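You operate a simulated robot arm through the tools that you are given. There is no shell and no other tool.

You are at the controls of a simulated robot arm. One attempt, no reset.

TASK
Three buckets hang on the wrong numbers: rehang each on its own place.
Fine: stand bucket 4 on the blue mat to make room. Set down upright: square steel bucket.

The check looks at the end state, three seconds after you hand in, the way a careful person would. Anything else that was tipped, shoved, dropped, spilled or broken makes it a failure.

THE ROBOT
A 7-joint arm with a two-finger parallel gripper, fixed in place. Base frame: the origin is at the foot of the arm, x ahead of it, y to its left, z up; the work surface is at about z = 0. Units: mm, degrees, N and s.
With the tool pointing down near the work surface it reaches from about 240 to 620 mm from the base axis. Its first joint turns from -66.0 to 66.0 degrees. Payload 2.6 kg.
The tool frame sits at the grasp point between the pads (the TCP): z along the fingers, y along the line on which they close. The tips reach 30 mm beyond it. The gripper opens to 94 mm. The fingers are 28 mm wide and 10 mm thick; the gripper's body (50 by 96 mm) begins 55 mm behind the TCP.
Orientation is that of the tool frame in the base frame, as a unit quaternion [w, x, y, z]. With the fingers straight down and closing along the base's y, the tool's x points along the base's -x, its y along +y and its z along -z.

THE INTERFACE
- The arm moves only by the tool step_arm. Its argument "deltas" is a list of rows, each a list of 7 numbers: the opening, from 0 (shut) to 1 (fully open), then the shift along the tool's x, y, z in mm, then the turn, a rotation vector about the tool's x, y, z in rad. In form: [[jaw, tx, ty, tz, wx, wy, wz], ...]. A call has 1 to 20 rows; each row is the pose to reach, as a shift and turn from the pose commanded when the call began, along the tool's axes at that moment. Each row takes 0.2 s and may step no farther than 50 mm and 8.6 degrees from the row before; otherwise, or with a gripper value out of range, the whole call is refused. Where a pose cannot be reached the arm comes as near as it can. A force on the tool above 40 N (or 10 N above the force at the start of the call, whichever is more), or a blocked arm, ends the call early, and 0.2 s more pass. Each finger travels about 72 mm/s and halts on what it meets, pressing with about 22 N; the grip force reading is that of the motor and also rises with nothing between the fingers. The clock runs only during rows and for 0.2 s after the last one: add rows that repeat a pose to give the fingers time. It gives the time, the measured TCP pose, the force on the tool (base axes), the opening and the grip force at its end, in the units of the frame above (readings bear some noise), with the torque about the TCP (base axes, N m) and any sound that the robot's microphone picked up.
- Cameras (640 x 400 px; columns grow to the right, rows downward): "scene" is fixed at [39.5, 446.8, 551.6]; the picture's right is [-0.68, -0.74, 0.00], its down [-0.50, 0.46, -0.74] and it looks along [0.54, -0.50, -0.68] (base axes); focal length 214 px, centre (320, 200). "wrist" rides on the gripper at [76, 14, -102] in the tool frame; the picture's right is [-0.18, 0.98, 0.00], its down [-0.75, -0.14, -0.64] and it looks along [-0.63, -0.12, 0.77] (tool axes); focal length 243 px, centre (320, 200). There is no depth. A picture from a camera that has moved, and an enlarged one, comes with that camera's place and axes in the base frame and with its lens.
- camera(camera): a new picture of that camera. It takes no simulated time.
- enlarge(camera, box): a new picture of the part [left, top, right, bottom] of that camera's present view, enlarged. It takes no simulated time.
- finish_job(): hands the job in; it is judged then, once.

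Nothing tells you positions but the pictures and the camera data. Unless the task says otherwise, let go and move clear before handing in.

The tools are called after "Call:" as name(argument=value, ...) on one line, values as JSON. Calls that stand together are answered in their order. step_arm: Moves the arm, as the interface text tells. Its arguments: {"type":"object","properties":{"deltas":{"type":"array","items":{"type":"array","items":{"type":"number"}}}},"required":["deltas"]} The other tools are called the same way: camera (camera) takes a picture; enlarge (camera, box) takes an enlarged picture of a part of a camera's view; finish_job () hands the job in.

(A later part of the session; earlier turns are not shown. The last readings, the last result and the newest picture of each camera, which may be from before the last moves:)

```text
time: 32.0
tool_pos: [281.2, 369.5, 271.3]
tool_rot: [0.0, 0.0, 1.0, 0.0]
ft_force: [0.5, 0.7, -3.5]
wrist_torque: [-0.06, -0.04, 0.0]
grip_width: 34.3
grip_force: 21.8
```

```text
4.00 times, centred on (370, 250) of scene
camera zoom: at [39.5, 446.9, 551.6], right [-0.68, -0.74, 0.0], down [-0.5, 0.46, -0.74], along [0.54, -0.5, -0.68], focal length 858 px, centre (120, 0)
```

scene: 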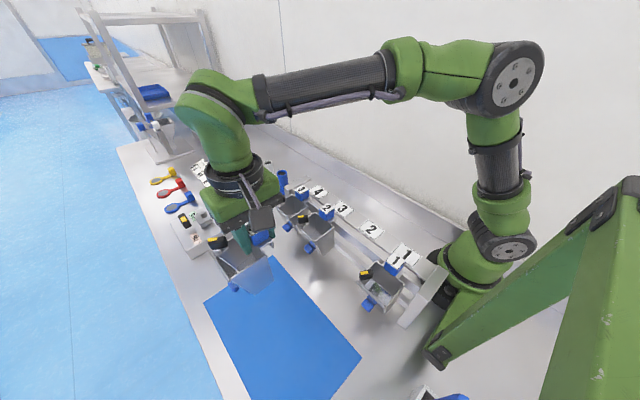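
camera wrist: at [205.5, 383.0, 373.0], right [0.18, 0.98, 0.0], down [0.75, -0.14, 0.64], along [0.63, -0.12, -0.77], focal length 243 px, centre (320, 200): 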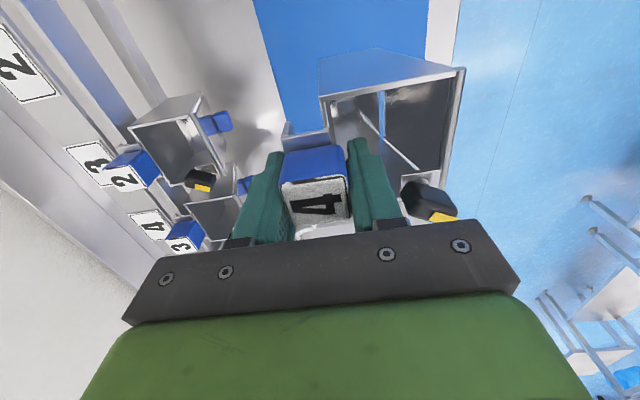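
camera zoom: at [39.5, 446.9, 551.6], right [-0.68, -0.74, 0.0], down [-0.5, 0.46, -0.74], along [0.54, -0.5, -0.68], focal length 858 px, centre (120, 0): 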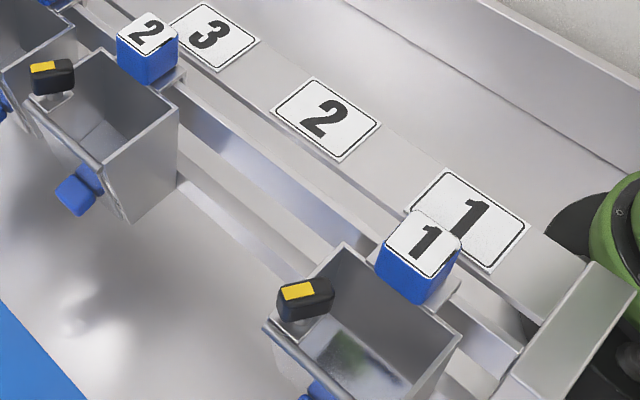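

The side panel shows a flat bottom about 43 mm deep, some 110 mm below the tool point, with the centre of mass over it. I'll lower to about 12 mm above the mat.

Call:
step_arm(deltas=[[0, 0, 0, 4, 0, 0, 0], [0, 0, 0, 12, 0, 0, 0], [0, 0, 0, 24, 0, 0, 0], [0, 0, 0, 36, 0, 0, 0], [0, 0, 0, 48, 0, 0, 0], [0, 0, 0, 60, 0, 0, 0], [0, 0, 0, 72, 0, 0, 0], [0, 0, 0, 84, 0, 0, 0], [0, 0, 0, 96, 0, 0, 0], [0, 0, 0, 108, 0, 0, 0], [0, 0, 0, 120, 0, 0, 0], [0, 0, 0, 131, 0, 0, 0], [0, 0, 0, 139, 0, 0, 0], [0, 0, 0, 144, 0, 0, 0], [0, 0, 0, 146, 0, 0, 0], [0, 0, 0, 146, 0, 0, 0]])

Call:
enlarge(camera="scene", box=[190, 210, 330, 340])

```text
time: 35.4
tool_pos: [280.6, 370.3, 124.0]
tool_rot: [0.0, 0.0, 1.0, 0.0]
ft_force: [-0.1, -0.7, -4.0]
wrist_torque: [-0.1, 0.01, -0.01]
grip_width: 34.3
grip_force: 22.2
```

```text
3.08 times, centred on (260, 275) of scene
camera zoom: at [39.5, 446.9, 551.6], right [-0.68, -0.74, 0.0], down [-0.5, 0.46, -0.74], along [0.54, -0.5, -0.68], focal length 660 px, centre (505, -31)
```

zoom: 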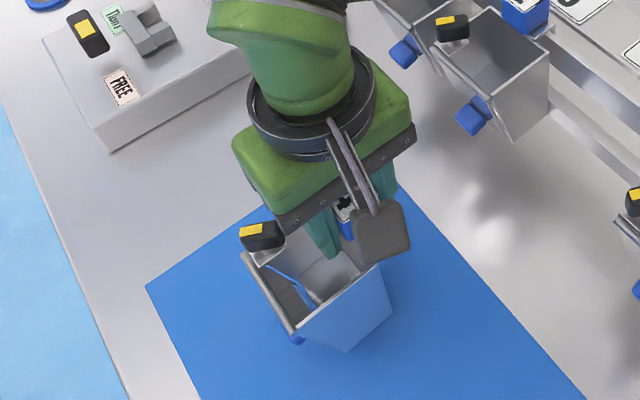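

The bucket is still hanging free just above the mat. I'll lower in small steps and watch the force.

Call:
step_arm(deltas=[[0, 0, 0, 2, 0, 0, 0], [0, 0, 0, 4, 0, 0, 0], [0, 0, 0, 6, 0, 0, 0], [0, 0, 0, 8, 0, 0, 0], [0, 0, 0, 9, 0, 0, 0], [0, 0, 0, 9, 0, 0, 0]])

```text
time: 36.8
tool_pos: [279.0, 370.3, 115.0]
tool_rot: [0.0, 0.0, 1.0, 0.0]
ft_force: [-1.0, -0.6, -3.8]
wrist_torque: [-0.08, -0.02, 0.01]
grip_width: 34.1
grip_force: 22.4
```

Call:
step_arm(deltas=[[0, 0, 0, 1, 0, 0, 0], [0, 0, 0, 2, 0, 0, 0], [0, 0, 0, 3, 0, 0, 0], [0, 0, 0, 3, 0, 0, 0]])

```text
time: 37.8
tool_pos: [281.5, 369.8, 113.1]
tool_rot: [-0.001, -0.001, 1.0, 0.0]
ft_force: [-0.5, 1.2, -2.8]
wrist_torque: [-0.12, -0.01, 0.02]
grip_width: 34.2
grip_force: 22.1
```

No clear contact yet at z≈113. I'll continue in 1–2 mm steps.

Call:
step_arm(deltas=[[0, 0, 0, 1, 0, 0, 0], [0, 0, 0, 2, 0, 0, 0], [0, 0, 0, 2, 0, 0, 0]])

Call:
enlarge(camera="scene", box=[230, 250, 310, 330])

```text
time: 38.6
tool_pos: [280.0, 370.5, 110.1]
tool_rot: [0.0, 0.0, 1.0, -0.001]
ft_force: [-0.5, -0.1, -4.2]
wrist_torque: [-0.07, 0.0, -0.01]
grip_width: 34.3
grip_force: 22.5
```

```text
5.00 times, centred on (270, 290) of scene
camera zoom: at [39.5, 446.9, 551.6], right [-0.68, -0.74, 0.0], down [-0.5, 0.46, -0.74], along [0.54, -0.5, -0.68], focal length 1072 px, centre (570, -250)
```

zoom: 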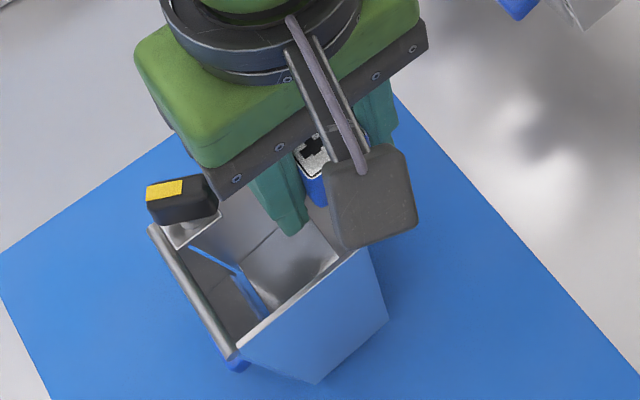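

Call:
step_arm(deltas=[[0, 0, 0, 1, 0, 0, 0], [0, 0, 0, 2, 0, 0, 0], [0, 0, 0, 2, 0, 0, 0]])

```text
time: 39.4
tool_pos: [280.1, 370.7, 108.9]
tool_rot: [0.001, 0.0, 1.0, 0.0]
ft_force: [-0.1, -0.1, -4.1]
wrist_torque: [-0.07, -0.02, 0.02]
grip_width: 34.1
grip_force: 22.6
```

Force is still only the bucket's weight, so it hasn't touched yet. Continuing down slowly.

Call:
step_arm(deltas=[[0, 0, 0, 1, 0, 0, 0], [0, 0, 0, 2, 0, 0, 0], [0, 0, 0, 2, 0, 0, 0]])

```text
time: 40.2
tool_pos: [280.5, 371.4, 105.7]
tool_rot: [0.0, 0.0, 1.0, 0.0]
ft_force: [0.1, 0.7, -3.5]
wrist_torque: [-0.08, -0.01, -0.03]
grip_width: 34.0
grip_force: 21.9
```

Call:
step_arm(deltas=[[0, 0, 0, 1, 0, 0, 0], [0, 0, 0, 2, 0, 0, 0], [0, 0, 0, 2, 0, 0, 0]])

Call:
camera(camera="wrist")

```text
time: 41.0
tool_pos: [281.6, 370.3, 104.4]
tool_rot: [0.0, 0.0, 1.0, 0.0]
ft_force: [-0.3, 0.0, -3.1]
wrist_torque: [-0.12, -0.03, -0.02]
grip_width: 34.5
grip_force: 22.3
```

```text
taken
camera wrist: at [204.9, 383.9, 206.5], right [0.18, 0.98, 0.0], down [0.75, -0.14, 0.64], along [0.63, -0.12, -0.77], focal length 243 px, centre (320, 200)
```

wrist: 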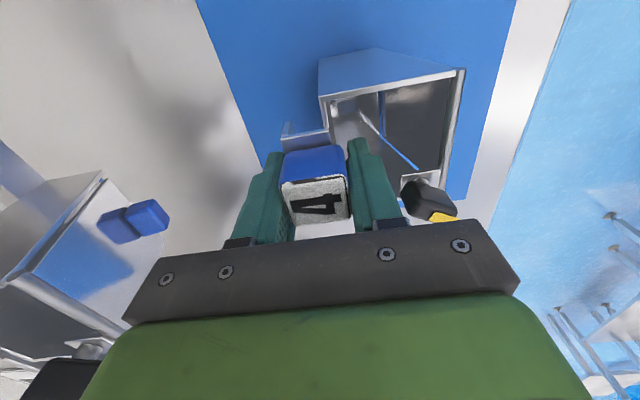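

Call:
step_arm(deltas=[[0, 0, 0, 1, 0, 0, 0], [0, 0, 0, 2, 0, 0, 0], [0, 0, 0, 2, 0, 0, 0]])

```text
time: 41.8
tool_pos: [280.8, 370.7, 102.2]
tool_rot: [0.0, 0.0, 1.0, 0.0]
ft_force: [0.3, 0.5, -3.2]
wrist_torque: [-0.06, -0.01, -0.01]
grip_width: 34.4
grip_force: 22.6
```

Call:
step_arm(deltas=[[0, 0, 0, 1, 0, 0, 0], [0, 0, 0, 2, 0, 0, 0], [0, 0, 0, 2, 0, 0, 0]])

Call:
enlarge(camera="scene", box=[230, 260, 300, 340])

```text
time: 42.6
tool_pos: [279.3, 370.0, 101.1]
tool_rot: [-0.001, 0.0, 1.0, 0.0]
ft_force: [-0.8, 0.0, -3.0]
wrist_torque: [-0.07, 0.0, -0.02]
grip_width: 34.0
grip_force: 22.1
```

```text
5.00 times, centred on (265, 300) of scene
camera zoom: at [39.5, 446.9, 551.6], right [-0.68, -0.74, 0.0], down [-0.5, 0.46, -0.74], along [0.54, -0.5, -0.68], focal length 1072 px, centre (595, -300)
```

zoom: 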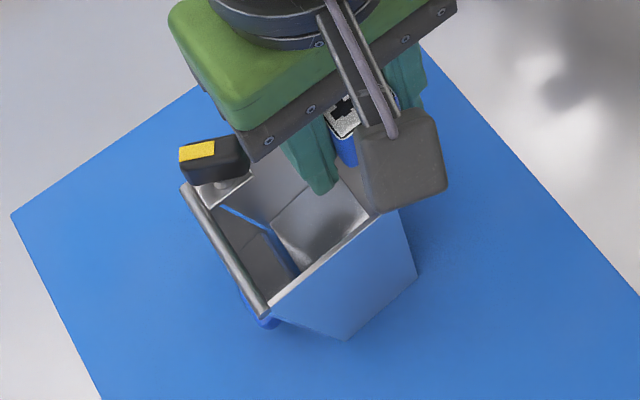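

Call:
step_arm(deltas=[[0, 0, 0, 1, 0, 0, 0], [0, 0, 0, 2, 0, 0, 0], [0, 0, 0, 2, 0, 0, 0]])

```text
time: 43.4
tool_pos: [280.9, 370.3, 99.8]
tool_rot: [0.0, 0.0, 1.0, 0.0]
ft_force: [-2.8, -8.4, 13.3]
wrist_torque: [-0.03, 0.17, 0.11]
grip_width: 34.3
grip_force: 22.0
```

Contact: the z force jumped to +13 N. I'll back off a little to relieve the load and check that the bucket sits squarely.

Call:
step_arm(deltas=[[0, 0, 0, -0.5, 0, 0, 0], [0, 0, 0, -1, 0, 0, 0], [0, 0, 0, -1, 0, 0, 0]])

Call:
enlarge(camera="scene", box=[230, 260, 300, 340])

Call:
enlarge(camera="wrist", box=[240, 20, 480, 230])

```text
time: 44.2
tool_pos: [281.4, 370.4, 99.7]
tool_rot: [0.0, 0.0, 1.0, 0.0]
ft_force: [0.3, -2.5, 1.9]
wrist_torque: [-0.01, -0.29, -0.15]
grip_width: 33.9
grip_force: 22.0
```

```text
5.00 times, centred on (265, 300) of scene
camera zoom: at [39.5, 446.8, 551.6], right [-0.68, -0.74, 0.0], down [-0.5, 0.46, -0.74], along [0.54, -0.5, -0.68], focal length 1072 px, centre (595, -300)
```

zoom: 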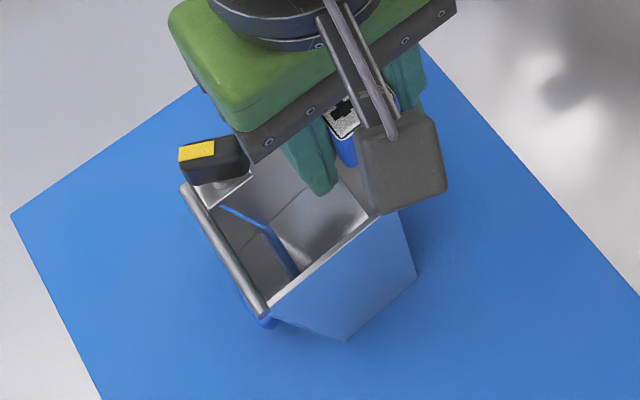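

```text
1.90 times, centred on (360, 125) of wrist
camera zoom: at [205.1, 383.7, 201.9], right [0.18, 0.98, 0.0], down [0.75, -0.14, 0.64], along [0.63, -0.12, -0.77], focal length 462 px, centre (244, 343)
```

zoom: 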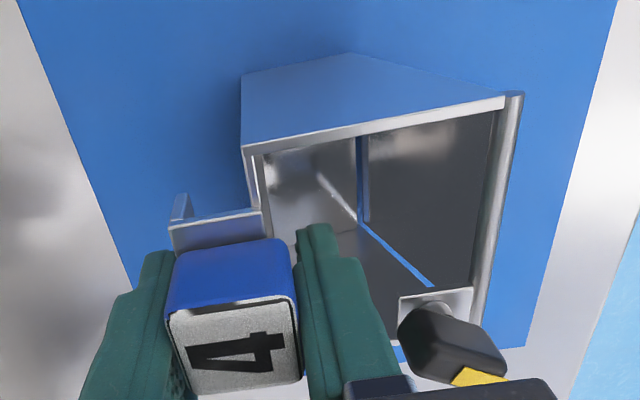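

The bucket rests on the mat and looks upright. I'll ease off a fraction more and open the jaws slowly.

Call:
step_arm(deltas=[[0, 0, 0, -0.3, 0, 0, 0], [0.34, 0, 0, -0.3, 0, 0, 0], [0.36, 0, 0, -0.3, 0, 0, 0], [0.38, 0, 0, -0.3, 0, 0, 0], [0.4, 0, 0, -0.3, 0, 0, 0], [0.43, 0, 0, -0.3, 0, 0, 0], [0.47, 0, 0, -0.3, 0, 0, 0], [0.52, 0, 0, -0.3, 0, 0, 0], [0.52, 0, 0, -0.3, 0, 0, 0]])

Call:
enlarge(camera="scene", box=[230, 260, 300, 340])

Call:
enlarge(camera="wrist", box=[240, 20, 480, 230])

```text
time: 46.2
tool_pos: [280.9, 370.8, 101.1]
tool_rot: [-0.001, 0.0, 1.0, 0.0]
ft_force: [-0.7, -0.3, 0.0]
wrist_torque: [0.03, -0.02, -0.02]
grip_width: 48.7
grip_force: 0.1
```

```text
5.00 times, centred on (265, 300) of scene
camera zoom: at [39.5, 446.8, 551.6], right [-0.68, -0.74, 0.0], down [-0.5, 0.46, -0.74], along [0.54, -0.5, -0.68], focal length 1072 px, centre (595, -300)
```

zoom: 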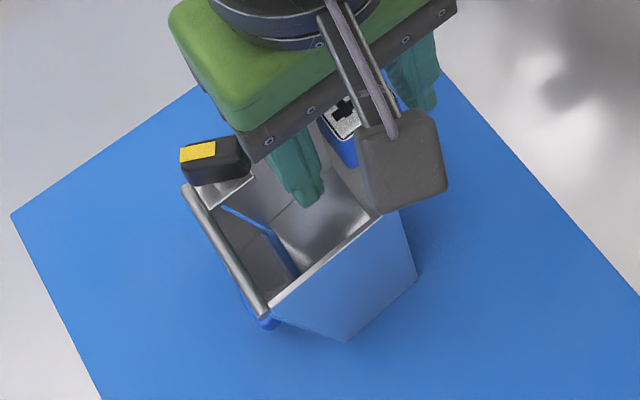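

```text
1.90 times, centred on (360, 125) of wrist
camera zoom: at [204.9, 383.6, 202.5], right [0.18, 0.98, 0.0], down [0.75, -0.14, 0.64], along [0.63, -0.12, -0.77], focal length 462 px, centre (244, 343)
```

zoom: 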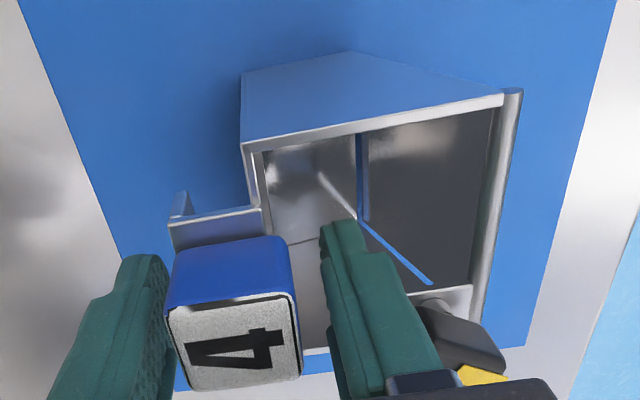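

Bucket 4 stands upright on the mat, clear of its edges. I'll rise straight up with the jaws open.

Call:
step_arm(deltas=[[0.52, 0, 0, -5, 0, 0, 0], [0.52, 0, 0, -15, 0, 0, 0], [0.52, 0, 0, -30, 0, 0, 0], [0.52, 0, 0, -50, 0, 0, 0], [0.52, 0, 0, -70, 0, 0, 0], [0.52, 0, 0, -90, 0, 0, 0], [0.52, 0, 0, -110, 0, 0, 0], [0.52, 0, 0, -130, 0, 0, 0], [0.52, 0, 0, -150, 0, 0, 0], [0.52, 0, 0, -164, 0, 0, 0], [0.52, 0, 0, -169, 0, 0, 0], [0.52, 0, 0, -169, 0, 0, 0]])

Call:
camera(camera="scene")

Call:
camera(camera="wrist")

```text
time: 48.8
tool_pos: [279.6, 370.6, 270.1]
tool_rot: [0.0, 0.001, 1.0, -0.001]
ft_force: [-0.5, -0.2, -0.5]
wrist_torque: [-0.02, -0.05, -0.04]
grip_width: 49.1
grip_force: 0.1
```

```text
taken
```

scene: 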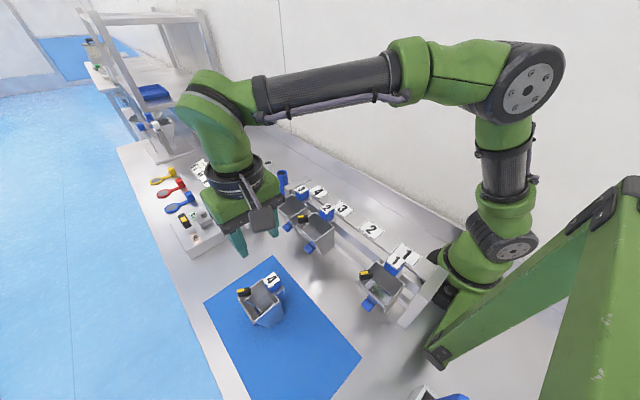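

```text
taken
camera wrist: at [204.4, 383.2, 372.5], right [0.18, 0.98, 0.0], down [0.75, -0.14, 0.64], along [0.63, -0.12, -0.77], focal length 243 px, centre (320, 200)
```

wrist: 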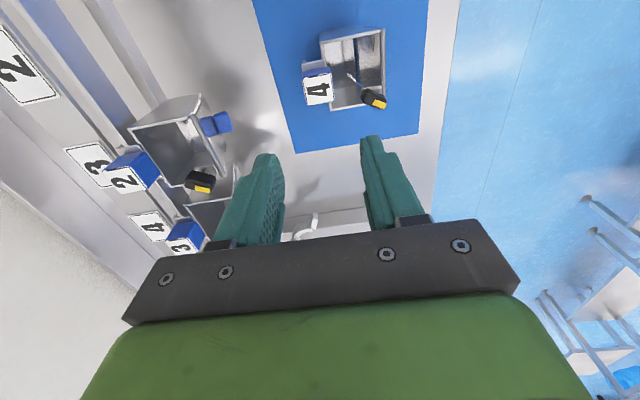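

Bucket 4 stands safely on the mat. Next I move above bucket 2, which hangs at place 3 about 100 mm further along x than where I gripped bucket 4.

Call:
step_arm(deltas=[[0.52, -1, -8, 0, 0, 0, 0], [0.52, -4, -25, 0, 0, 0, 0], [0.52, -7, -45, 0, 0, 0, 0], [0.52, -10, -65, 0, 0, 0, 0], [0.52, -14, -85, 0, 0, 0, 0], [0.52, -17, -105, 0, 0, 0, 0], [0.52, -20, -125, 0, 0, 0, 0], [0.52, -23, -145, 0, 0, 0, 0], [0.52, -26, -165, 0, 0, 0, 0], [0.52, -28, -178, 0, 0, 0, 0], [0.52, -29, -185, 0, 0, 0, 0], [0.52, -29, -185, 0, 0, 0, 0]])

Call:
camera(camera="wrist")

Call:
enlarge(camera="wrist", box=[240, 60, 420, 240])

```text
time: 51.4
tool_pos: [308.0, 186.1, 268.4]
tool_rot: [0.0, 0.0, 1.0, 0.0]
ft_force: [0.2, 0.4, 0.1]
wrist_torque: [-0.02, -0.03, -0.03]
grip_width: 49.3
grip_force: 0.1
```

```text
taken
camera wrist: at [232.6, 198.4, 371.0], right [0.18, 0.98, 0.0], down [0.75, -0.14, 0.64], along [0.63, -0.12, -0.77], focal length 243 px, centre (320, 200)
```

wrist: 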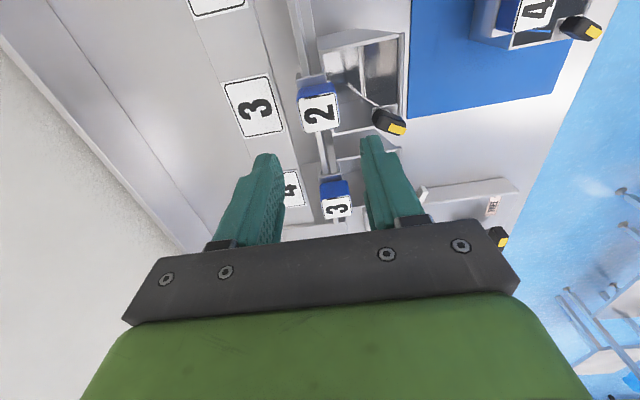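

```text
2.22 times, centred on (330, 150) of wrist
camera zoom: at [232.6, 198.4, 371.0], right [0.18, 0.98, 0.0], down [0.75, -0.14, 0.64], along [0.63, -0.12, -0.77], focal length 539 px, centre (298, 311)
```

zoom: 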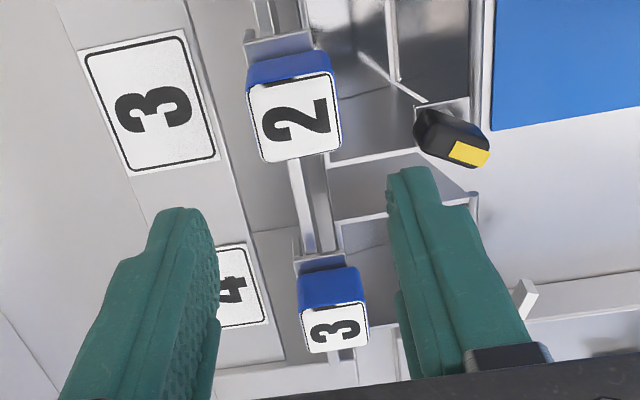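

Bucket 2's cube sits about 4 mm short of a 100 mm pitch, so the places are a little closer together than I assumed. I'll shift by -4 mm in x and descend to z≈236 to compare with the earlier view.

Call:
step_arm(deltas=[[0.52, 1, 0, 8, 0, 0, 0], [0.52, 2, 0, 16, 0, 0, 0], [0.52, 3, 0, 25, 0, 0, 0], [0.52, 4, 0, 33, 0, 0, 0], [0.52, 4, 0, 33, 0, 0, 0]])

Call:
enlarge(camera="wrist", box=[240, 60, 420, 240])

```text
time: 52.6
tool_pos: [304.0, 186.1, 235.1]
tool_rot: [0.0, 0.0, 1.0, 0.0]
ft_force: [-0.2, -0.3, 0.4]
wrist_torque: [-0.01, 0.01, 0.0]
grip_width: 48.9
grip_force: 0.1
```

```text
2.22 times, centred on (330, 150) of wrist
camera zoom: at [229.4, 199.4, 337.4], right [0.18, 0.98, 0.0], down [0.75, -0.14, 0.64], along [0.63, -0.12, -0.77], focal length 539 px, centre (298, 311)
```

zoom: 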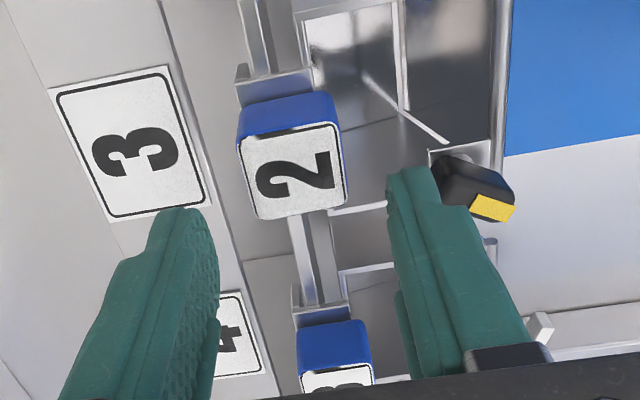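

The relative view closely matches the one over bucket 4. I'll shift +2 mm in x and descend to grip depth with the jaws at 49 mm.

Call:
step_arm(deltas=[[0.52, -1, -0.3, 10, 0, 0, 0], [0.52, -2, -0.5, 22, 0, 0, 0], [0.52, -2, -0.5, 34, 0, 0, 0], [0.52, -2, -0.5, 44, 0, 0, 0], [0.52, -2, -0.5, 53, 0, 0, 0], [0.52, -2, -0.5, 60, 0, 0, 0], [0.52, -2, -0.5, 65.5, 0, 0, 0], [0.52, -2, -0.5, 65.5, 0, 0, 0]])

Call:
enlarge(camera="wrist", box=[250, 120, 400, 240])

Call:
enlarge(camera="scene", box=[280, 170, 380, 270])

```text
time: 54.4
tool_pos: [307.3, 184.1, 169.7]
tool_rot: [0.001, 0.0, 1.0, 0.0]
ft_force: [0.3, 0.4, 0.3]
wrist_torque: [0.03, -0.03, 0.0]
grip_width: 48.9
grip_force: 0.0
```

```text
3.33 times, centred on (325, 180) of wrist
camera zoom: at [231.7, 197.7, 272.1], right [0.18, 0.98, 0.0], down [0.75, -0.14, 0.64], along [0.63, -0.12, -0.77], focal length 809 px, centre (303, 267)
```

zoom: 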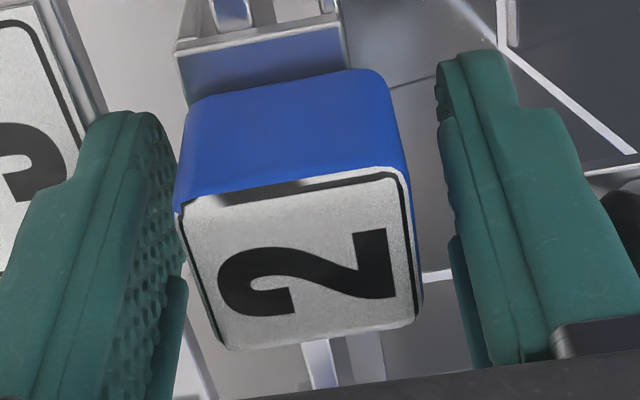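

```text
4.00 times, centred on (330, 220) of scene
camera zoom: at [39.5, 446.8, 551.6], right [-0.68, -0.74, 0.0], down [-0.5, 0.46, -0.74], along [0.54, -0.5, -0.68], focal length 858 px, centre (280, 120)
```

zoom: 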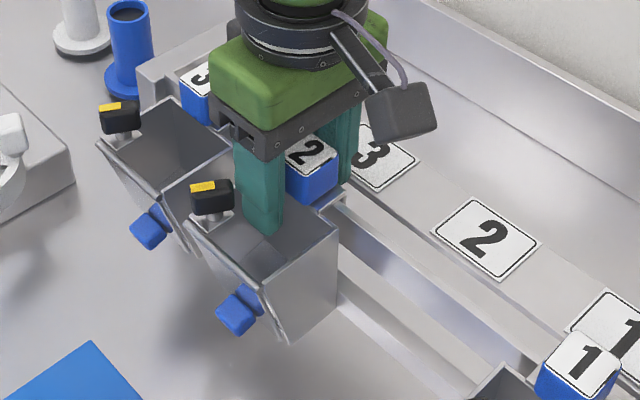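

The pose matches the earlier grip to about 1 mm, with bucket 2 very slightly yawed. Closing gently.

Call:
step_arm(deltas=[[0.46, 0, 0, 0, 0, 0, 0], [0.43, 0, 0, 0, 0, 0, 0], [0.41, 0, 0, 0, 0, 0, 0], [0.39, 0, 0, 0, 0, 0, 0], [0.37, 0, 0, 0, 0, 0, 0], [0.35, 0, 0, 0, 0, 0, 0], [0.33, 0, 0, 0, 0, 0, 0], [0.3, 0, 0, 0, 0, 0, 0], [0.2, 0, 0, 0, 0, 0, 0], [0, 0, 0, 0, 0, 0, 0], [0, 0, 0, 0, 0, 0, 0]])

Call:
enlarge(camera="wrist", box=[250, 120, 400, 240])

```text
time: 56.8
tool_pos: [307.6, 184.3, 169.9]
tool_rot: [0.0, 0.0, 1.0, 0.0]
ft_force: [-1.3, -0.6, 2.3]
wrist_torque: [-0.09, -0.01, -0.01]
grip_width: 34.2
grip_force: 21.9
```

```text
3.33 times, centred on (325, 180) of wrist
camera zoom: at [231.7, 197.7, 272.4], right [0.18, 0.98, 0.0], down [0.75, -0.14, 0.64], along [0.63, -0.12, -0.77], focal length 809 px, centre (303, 267)
```

zoom: 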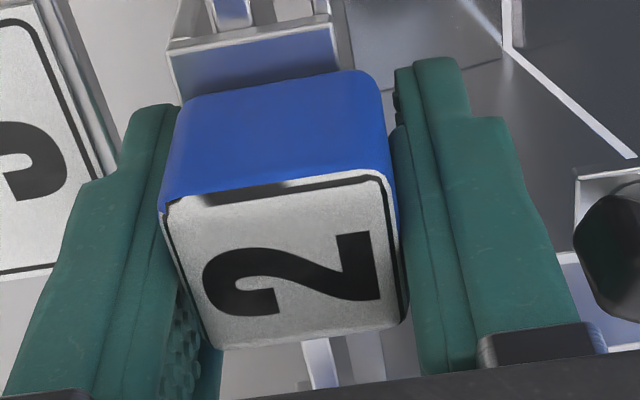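

Grip is firm at 34 mm. I'll lift bucket 2 straight up by 100 mm, slowly at first.

Call:
step_arm(deltas=[[0, 0, 0, -2, 0, 0, 0], [0, 0, 0, -5, 0, 0, 0], [0, 0, 0, -9, 0, 0, 0], [0, 0, 0, -13, 0, 0, 0], [0, 0, 0, -18, 0, 0, 0], [0, 0, 0, -24, 0, 0, 0], [0, 0, 0, -24, 0, 0, 0]])

Call:
enlarge(camera="scene", box=[280, 170, 380, 270])

```text
time: 58.4
tool_pos: [308.3, 184.4, 194.3]
tool_rot: [0.001, 0.0, 1.0, 0.0]
ft_force: [0.8, -0.2, -3.7]
wrist_torque: [-0.09, -0.03, -0.01]
grip_width: 33.8
grip_force: 22.5
```

```text
4.00 times, centred on (330, 220) of scene
camera zoom: at [39.5, 446.9, 551.6], right [-0.68, -0.74, 0.0], down [-0.5, 0.46, -0.74], along [0.54, -0.5, -0.68], focal length 858 px, centre (280, 120)
```

zoom: 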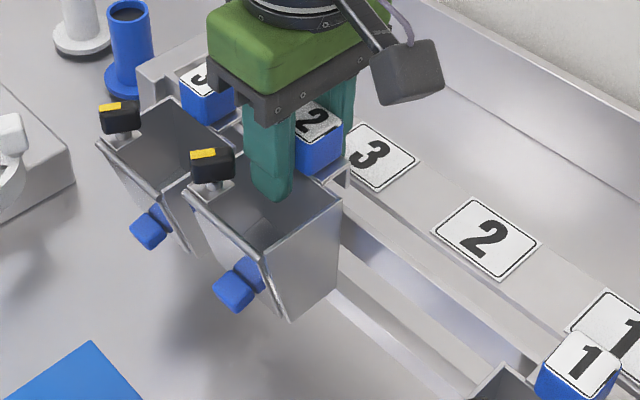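

Bucket 2 is off the rail. I'll raise it another 40 mm, then carry it in -x to above place 2.

Call:
step_arm(deltas=[[0, 0, 0, -6, 0, 0, 0], [0, 0, 0, -16, 0, 0, 0], [0, 0, 0, -28, 0, 0, 0], [0, 2, 0.1, -36, 0, 0, 0], [0, 8, 0.2, -40, 0, 0, 0], [0, 18, 0.4, -40, 0, 0, 0], [0, 29, 0.6, -40, 0, 0, 0], [0, 40, 0.8, -40, 0, 0, 0], [0, 51, 1, -40, 0, 0, 0], [0, 62, 1.1, -40, 0, 0, 0], [0, 73, 1.1, -40, 0, 0, 0], [0, 83, 1.1, -40, 0, 0, 0], [0, 91, 1.1, -40, 0, 0, 0], [0, 95.5, 1.1, -40, 0, 0, 0], [0, 97, 1.1, -40, 0, 0, 0], [0, 97, 1.1, -40, 0, 0, 0]])

Call:
camera(camera="wrist")

Call:
enlarge(camera="scene", box=[310, 180, 430, 300])

Call:
enlarge(camera="wrist", box=[180, 60, 400, 240])

```text
time: 61.8
tool_pos: [210.2, 186.9, 233.8]
tool_rot: [0.0, 0.0, 1.0, 0.001]
ft_force: [0.1, -0.4, -4.0]
wrist_torque: [-0.09, -0.05, -0.01]
grip_width: 33.8
grip_force: 22.3
```

```text
taken
camera wrist: at [134.7, 199.0, 336.7], right [0.18, 0.98, 0.0], down [0.75, -0.14, 0.64], along [0.63, -0.12, -0.77], focal length 243 px, centre (320, 200)
```

wrist: 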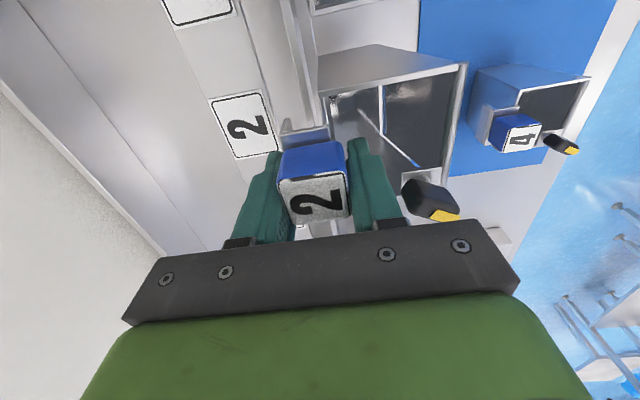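

```text
3.33 times, centred on (370, 240) of scene
camera zoom: at [39.5, 446.9, 551.6], right [-0.68, -0.74, 0.0], down [-0.5, 0.46, -0.74], along [0.54, -0.5, -0.68], focal length 715 px, centre (153, 67)
```

zoom: 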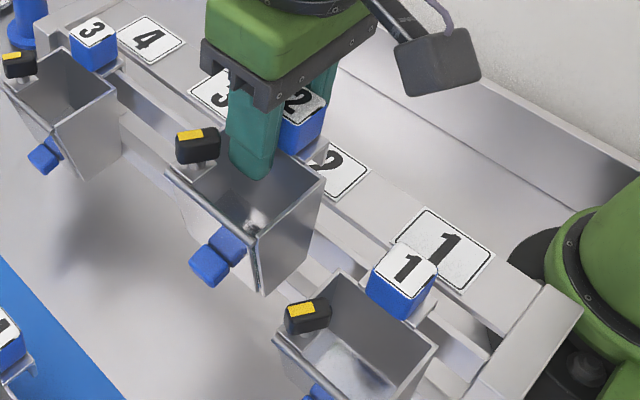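

```text
2.22 times, centred on (290, 150) of wrist
camera zoom: at [134.7, 199.0, 336.7], right [0.18, 0.98, 0.0], down [0.75, -0.14, 0.64], along [0.63, -0.12, -0.77], focal length 539 px, centre (387, 311)
```

zoom: 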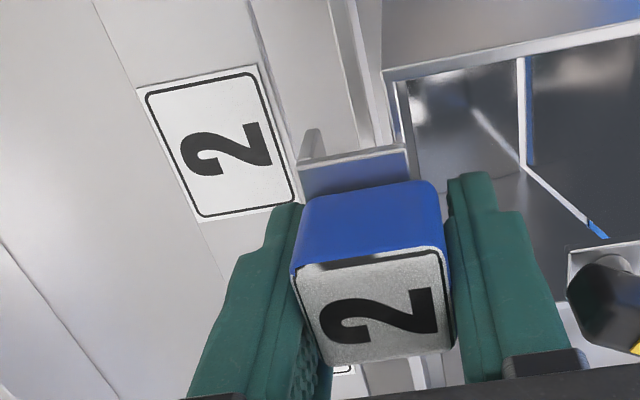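

Bucket 2 is above place 2 and looks aligned. I'll lower to about 20 mm above the hang height, then check.

Call:
step_arm(deltas=[[0, 0, 0, 4, 0, 0, 0], [0, 0, 0, 12, 0, 0, 0], [0, 0, 0, 22, 0, 0, 0], [0, 0, 0, 31, 0, 0, 0], [0, 0, 0, 38, 0, 0, 0], [0, 0, 0, 42, 0, 0, 0], [0, 0, 0, 44, 0, 0, 0], [0, 0, 0, 44, 0, 0, 0]])

Call:
enlarge(camera="scene", box=[320, 190, 420, 290])

Call:
enlarge(camera="wrist", box=[230, 80, 380, 220])

```text
time: 63.6
tool_pos: [210.4, 186.3, 190.6]
tool_rot: [0.0, 0.0, 1.0, 0.0]
ft_force: [-0.3, -0.3, -4.0]
wrist_torque: [-0.12, 0.0, -0.01]
grip_width: 34.1
grip_force: 22.0
```

```text
4.00 times, centred on (370, 240) of scene
camera zoom: at [39.5, 446.9, 551.6], right [-0.68, -0.74, 0.0], down [-0.5, 0.46, -0.74], along [0.54, -0.5, -0.68], focal length 858 px, centre (120, 40)
```

zoom: 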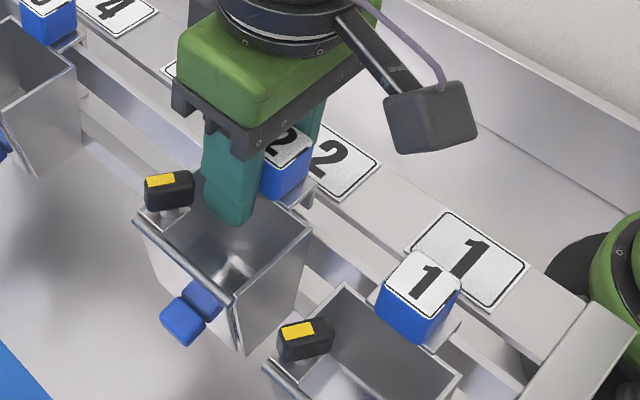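

```text
2.86 times, centred on (305, 150) of wrist
camera zoom: at [135.1, 199.1, 292.9], right [0.18, 0.98, 0.0], down [0.75, -0.14, 0.64], along [0.63, -0.12, -0.77], focal length 693 px, centre (363, 343)
```

zoom: 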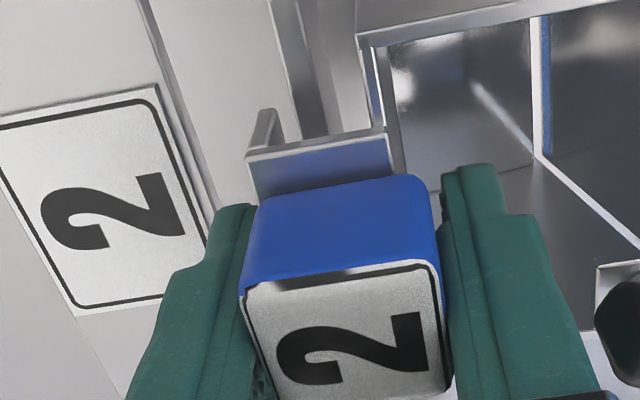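

The rail runs between the rear lip and the bucket's back wall, so the hook is aligned. Lowering further with care.

Call:
step_arm(deltas=[[0, 0, 0, 3, 0, 0, 0], [0, 0, 0, 6, 0, 0, 0], [0, 0, 0, 9, 0, 0, 0], [0, 0, 0, 12, 0, 0, 0], [0, 0, 0, 14, 0, 0, 0], [0, 0, 0, 16, 0, 0, 0], [0, 0, 0, 16, 0, 0, 0]])

Call:
enlarge(camera="wrist", box=[230, 80, 380, 220])

```text
time: 65.2
tool_pos: [211.0, 186.9, 174.5]
tool_rot: [0.0, 0.0, 1.0, 0.0]
ft_force: [-0.4, 0.5, -3.4]
wrist_torque: [-0.11, -0.03, -0.01]
grip_width: 34.3
grip_force: 21.7
```

```text
2.86 times, centred on (305, 150) of wrist
camera zoom: at [134.5, 199.6, 276.4], right [0.18, 0.98, 0.0], down [0.75, -0.14, 0.64], along [0.63, -0.12, -0.77], focal length 693 px, centre (363, 343)
```

zoom: 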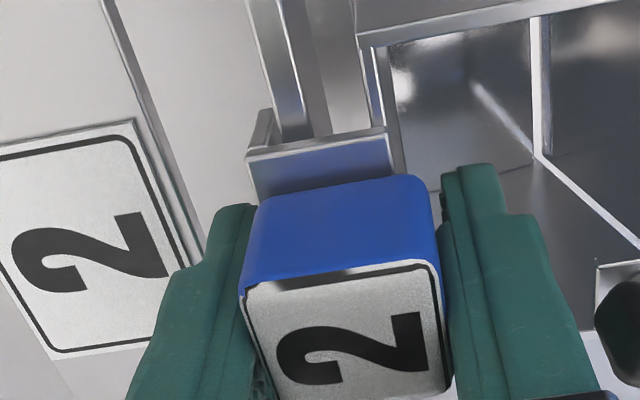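

Call:
step_arm(deltas=[[0, 0, 0, 1, 0, 0, 0], [0, 0, 0, 2, 0, 0, 0], [0, 0, 0, 3, 0, 0, 0], [0, 0, 0, 3, 0, 0, 0]])

```text
time: 66.2
tool_pos: [209.4, 185.5, 172.2]
tool_rot: [0.0, 0.0, 1.0, 0.0]
ft_force: [1.3, 0.7, -3.0]
wrist_torque: [-0.08, -0.04, -0.03]
grip_width: 34.2
grip_force: 21.8
```

Call:
step_arm(deltas=[[0, 0, 0, 0.7, 0, 0, 0], [0, 0, 0, 1.4, 0, 0, 0], [0, 0, 0, 1.4, 0, 0, 0]])

Call:
enlarge(camera="wrist", box=[230, 80, 380, 220])

```text
time: 67.0
tool_pos: [210.3, 185.5, 170.5]
tool_rot: [0.0, 0.0, 1.0, 0.0]
ft_force: [-0.1, -0.5, -3.8]
wrist_torque: [-0.08, -0.05, -0.01]
grip_width: 34.1
grip_force: 22.1
```

```text
2.86 times, centred on (305, 150) of wrist
camera zoom: at [134.1, 199.0, 272.9], right [0.18, 0.98, 0.0], down [0.75, -0.14, 0.64], along [0.63, -0.12, -0.77], focal length 693 px, centre (363, 343)
```

zoom: 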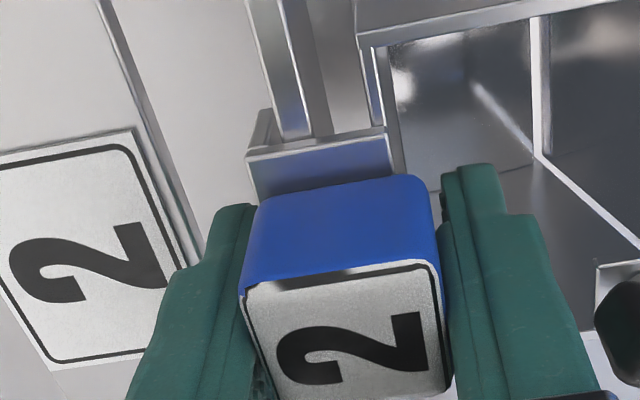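

Call:
step_arm(deltas=[[0, 0, 0, 0.6, 0, 0, 0], [0, 0, 0, 1.2, 0, 0, 0], [0, 0, 0, 1.2, 0, 0, 0]])

```text
time: 67.8
tool_pos: [209.3, 185.1, 170.5]
tool_rot: [0.0, 0.0, 1.0, 0.001]
ft_force: [-5.2, -2.9, 13.0]
wrist_torque: [-0.18, 0.28, 0.01]
grip_width: 34.3
grip_force: 22.1
```

The hook has seated on the rail: +13 N at the same height as the original hang. I'll back off slightly and open slowly.

Call:
step_arm(deltas=[[0, 0, 0, -0.5, 0, 0, 0], [0, 0, 0, -0.9, 0, 0, 0], [0, 0, 0, -0.9, 0, 0, 0]])

Call:
enlarge(camera="scene", box=[320, 190, 420, 290])

Call:
enlarge(camera="wrist", box=[230, 80, 380, 220])

```text
time: 68.6
tool_pos: [210.1, 186.9, 169.9]
tool_rot: [0.0, -0.001, 1.0, 0.001]
ft_force: [-5.8, -2.1, 11.8]
wrist_torque: [-0.18, 0.03, 0.0]
grip_width: 34.3
grip_force: 22.2
```

```text
4.00 times, centred on (370, 240) of scene
camera zoom: at [39.4, 446.8, 551.7], right [-0.68, -0.74, 0.0], down [-0.5, 0.46, -0.74], along [0.54, -0.5, -0.68], focal length 858 px, centre (120, 40)
```

zoom: 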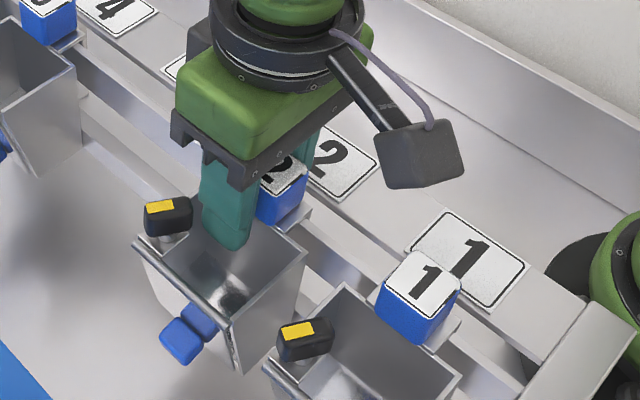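

```text
2.86 times, centred on (305, 150) of wrist
camera zoom: at [134.1, 199.6, 272.3], right [0.18, 0.98, 0.0], down [0.75, -0.14, 0.64], along [0.63, -0.12, -0.77], focal length 693 px, centre (363, 343)
```

zoom: 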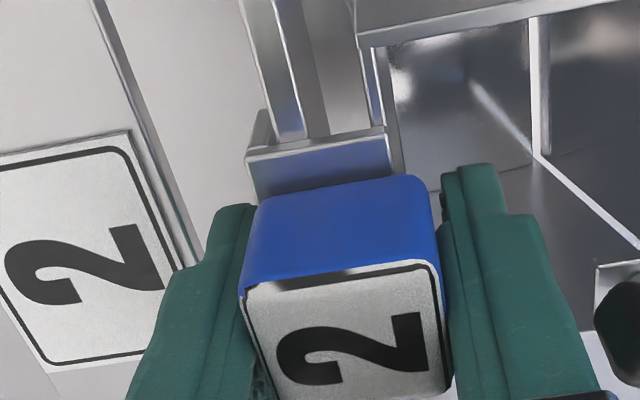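

Call:
step_arm(deltas=[[0, 0, 0, -0.4, 0, 0, 0], [0, 0, 0, -0.8, 0, 0, 0], [0, 0, 0, -0.8, 0, 0, 0]])

```text
time: 69.4
tool_pos: [209.7, 186.3, 170.4]
tool_rot: [0.0, 0.001, 1.0, 0.0]
ft_force: [-0.1, 0.2, -4.3]
wrist_torque: [-0.08, -0.06, 0.03]
grip_width: 34.2
grip_force: 22.0
```

The load is back to the bucket's weight, so the seat is about 0.5 mm below. I'll lower that bit and open the jaws slowly.

Call:
step_arm(deltas=[[0, 0, 0, 0.5, 0, 0, 0], [0, 0, 0, 0.5, 0, 0, 0], [0.34, 0, 0, 0.5, 0, 0, 0], [0.36, 0, 0, 0.5, 0, 0, 0], [0.37, 0, 0, 0.5, 0, 0, 0], [0.39, 0, 0, 0.5, 0, 0, 0], [0.42, 0, 0, 0.5, 0, 0, 0], [0.46, 0, 0, 0.5, 0, 0, 0], [0.52, 0, 0, 0.5, 0, 0, 0], [0.52, 0, 0, 0.5, 0, 0, 0]])

Call:
enlarge(camera="scene", box=[320, 190, 420, 290])

Call:
enlarge(camera="wrist", box=[230, 80, 380, 220])

```text
time: 71.6
tool_pos: [210.5, 185.8, 169.7]
tool_rot: [0.0, -0.001, 1.0, 0.001]
ft_force: [0.7, -0.5, 0.4]
wrist_torque: [0.0, -0.01, 0.0]
grip_width: 48.8
grip_force: 0.0
```

```text
4.00 times, centred on (370, 240) of scene
camera zoom: at [39.5, 446.8, 551.6], right [-0.68, -0.74, 0.0], down [-0.5, 0.46, -0.74], along [0.54, -0.5, -0.68], focal length 858 px, centre (120, 40)
```

zoom: 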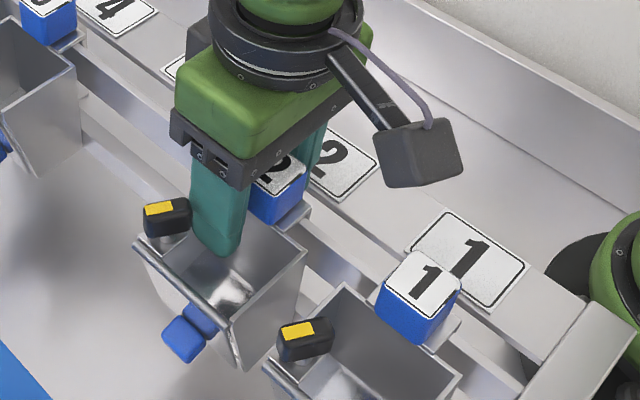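

```text
2.86 times, centred on (305, 150) of wrist
camera zoom: at [134.7, 199.5, 272.4], right [0.18, 0.98, 0.0], down [0.75, -0.14, 0.64], along [0.63, -0.12, -0.77], focal length 693 px, centre (363, 343)
```

zoom: 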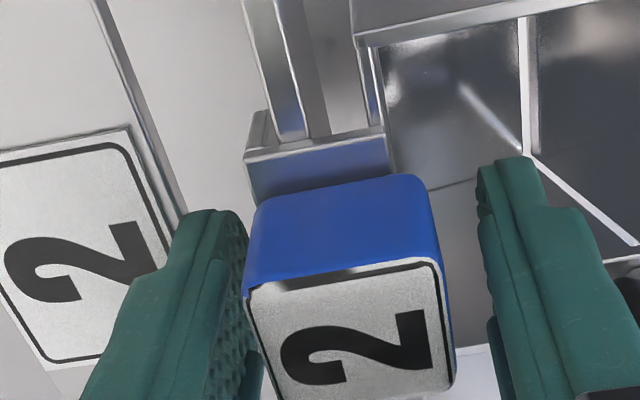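

Bucket 2 now hangs at place 2, settled and released. I'll rise clear and travel in +x to bucket 3 at place 4.

Call:
step_arm(deltas=[[0.52, 0, 0, -4, 0, 0, 0], [0.52, 0, 0, -12, 0, 0, 0], [0.52, 0, 0, -24, 0, 0, 0], [0.52, 0, 0, -38, 0, 0, 0], [0.52, 0, 0, -52, 0, 0, 0], [0.52, 0, 0, -66, 0, 0, 0], [0.52, 0, 0, -80, 0, 0, 0], [0.52, 0, 0, -90, 0, 0, 0], [0.52, 0, 0, -90, 0, 0, 0]])

Call:
camera(camera="wrist")

Call:
enlarge(camera="scene", box=[300, 180, 440, 310])

```text
time: 73.6
tool_pos: [210.4, 186.9, 259.8]
tool_rot: [0.0, 0.0, 1.0, 0.0]
ft_force: [-0.4, 0.2, 0.6]
wrist_torque: [-0.01, -0.01, 0.0]
grip_width: 49.0
grip_force: 0.1
```

```text
taken
camera wrist: at [134.4, 199.9, 362.7], right [0.18, 0.98, 0.0], down [0.75, -0.14, 0.64], along [0.63, -0.12, -0.77], focal length 243 px, centre (320, 200)
```

wrist: 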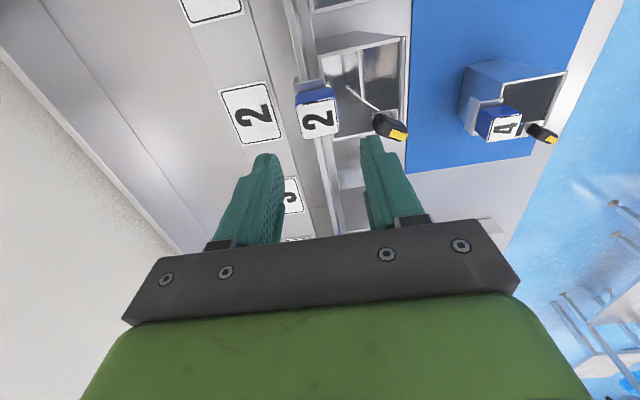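

```text
3.08 times, centred on (370, 245) of scene
camera zoom: at [39.5, 446.8, 551.6], right [-0.68, -0.74, 0.0], down [-0.5, 0.46, -0.74], along [0.54, -0.5, -0.68], focal length 660 px, centre (166, 62)
```

zoom: 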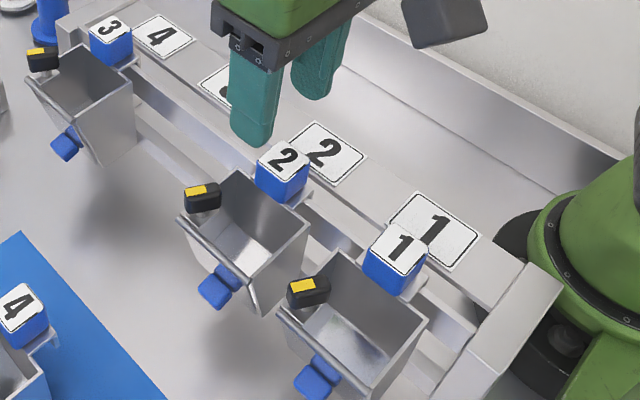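

Bucket 2 hangs in line at place 2. Now I move along +x to above bucket 3, near x≈407.

Call:
step_arm(deltas=[[0.52, -8, 0, 0, 0, 0, 0], [0.52, -24, 0, 0, 0, 0, 0], [0.52, -44, 0, 0, 0, 0, 0], [0.52, -64, 0, 0, 0, 0, 0], [0.52, -84, 0, 0, 0, 0, 0], [0.52, -104, 0, 0, 0, 0, 0], [0.52, -124, 0, 0, 0, 0, 0], [0.52, -144, 0, 0, 0, 0, 0], [0.52, -164, -0.5, 0, 0, 0, 0], [0.52, -181, -0.5, 8, 0, 0, 0], [0.52, -192, -0.5, 16, 0, 0, 0], [0.52, -196.5, -0.5, 23.5, 0, 0, 0], [0.52, -196.5, -0.5, 23.5, 0, 0, 0]])

Call:
enlarge(camera="wrist", box=[240, 60, 420, 240])

Call:
enlarge(camera="scene", box=[250, 130, 390, 260])

```text
time: 76.4
tool_pos: [408.4, 185.2, 237.5]
tool_rot: [0.0, 0.0, 1.0, -0.001]
ft_force: [-0.7, -0.4, 0.4]
wrist_torque: [0.02, -0.01, 0.01]
grip_width: 48.8
grip_force: 0.0
```

```text
2.22 times, centred on (330, 150) of wrist
camera zoom: at [331.4, 198.8, 339.4], right [0.18, 0.98, 0.0], down [0.75, -0.14, 0.64], along [0.63, -0.12, -0.77], focal length 539 px, centre (298, 311)
```

zoom: 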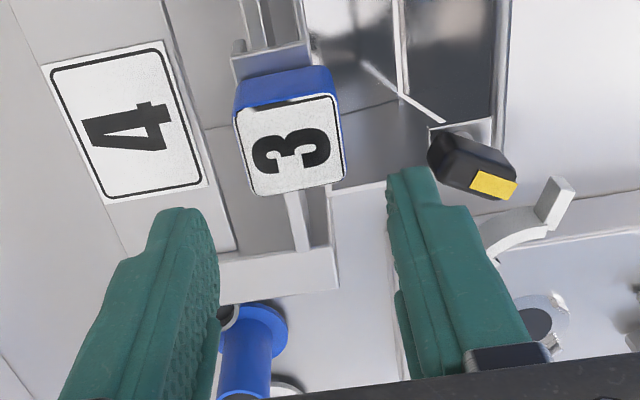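

```text
3.08 times, centred on (320, 195) of scene
camera zoom: at [39.5, 446.8, 551.6], right [-0.68, -0.74, 0.0], down [-0.5, 0.46, -0.74], along [0.54, -0.5, -0.68], focal length 660 px, centre (320, 215)
```

zoom: 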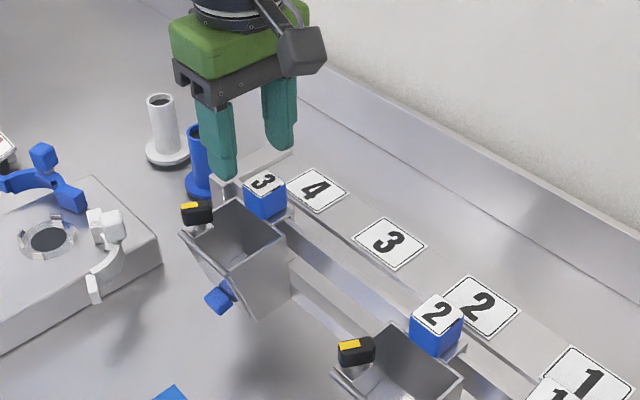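

Bucket 3's cube lies about 8 mm short of my guess, so the pitch is nearer 96 mm. I'll shift -8 mm in x at this height and compare views again.

Call:
step_arm(deltas=[[0.52, 4, 0, 0.3, 0, 0, 0], [0.52, 8, 0, 0.6, 0, 0, 0], [0.52, 8, 0, 0.6, 0, 0, 0]])

Call:
enlarge(camera="wrist", box=[240, 60, 420, 240])

```text
time: 77.2
tool_pos: [396.7, 184.8, 236.2]
tool_rot: [0.0, 0.0, 1.0, 0.001]
ft_force: [0.0, -0.4, -0.4]
wrist_torque: [0.0, -0.01, 0.02]
grip_width: 48.8
grip_force: 0.1
```

```text
2.22 times, centred on (330, 150) of wrist
camera zoom: at [322.7, 199.1, 338.3], right [0.18, 0.98, 0.0], down [0.75, -0.14, 0.64], along [0.63, -0.12, -0.77], focal length 539 px, centre (298, 311)
```

zoom: 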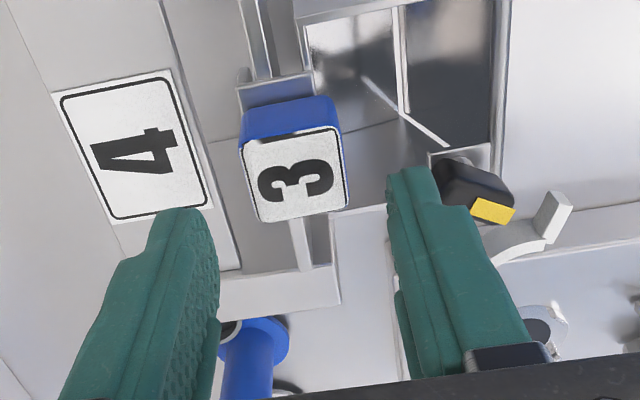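

The cube and label now appear almost exactly as over bucket 2. I'll descend to grip depth with a small y correction so closing barely nudges the bucket.

Call:
step_arm(deltas=[[0.52, -0.5, 0.5, 10, 0, 0, 0], [0.52, -1, 1, 22, 0, 0, 0], [0.52, -1, 1, 34, 0, 0, 0], [0.52, -1, 1, 44, 0, 0, 0], [0.52, -1, 1, 53, 0, 0, 0], [0.52, -1, 1, 60, 0, 0, 0], [0.52, -1, 1, 65.5, 0, 0, 0], [0.52, -1, 1, 65.5, 0, 0, 0]])

Call:
enlarge(camera="wrist", box=[250, 120, 400, 240])

Call:
enlarge(camera="scene", box=[260, 150, 360, 250])

```text
time: 79.0
tool_pos: [399.9, 185.8, 169.4]
tool_rot: [-0.001, 0.0, 1.0, 0.0]
ft_force: [0.2, 0.1, 0.8]
wrist_torque: [-0.01, 0.01, -0.01]
grip_width: 49.1
grip_force: 0.0
```

```text
3.33 times, centred on (325, 180) of wrist
camera zoom: at [324.4, 199.5, 271.9], right [0.18, 0.98, 0.0], down [0.75, -0.14, 0.64], along [0.63, -0.12, -0.77], focal length 809 px, centre (303, 267)
```

zoom: 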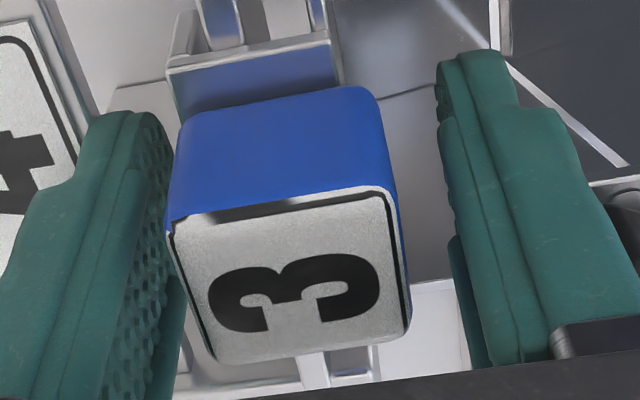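

```text
4.00 times, centred on (310, 200) of scene
camera zoom: at [39.5, 446.8, 551.6], right [-0.68, -0.74, 0.0], down [-0.5, 0.46, -0.74], along [0.54, -0.5, -0.68], focal length 858 px, centre (360, 200)
```

zoom: 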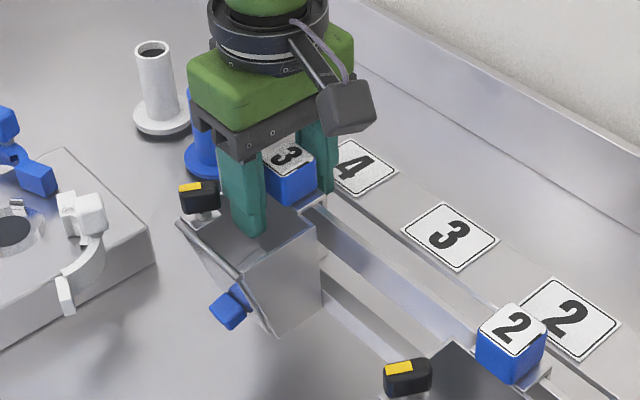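

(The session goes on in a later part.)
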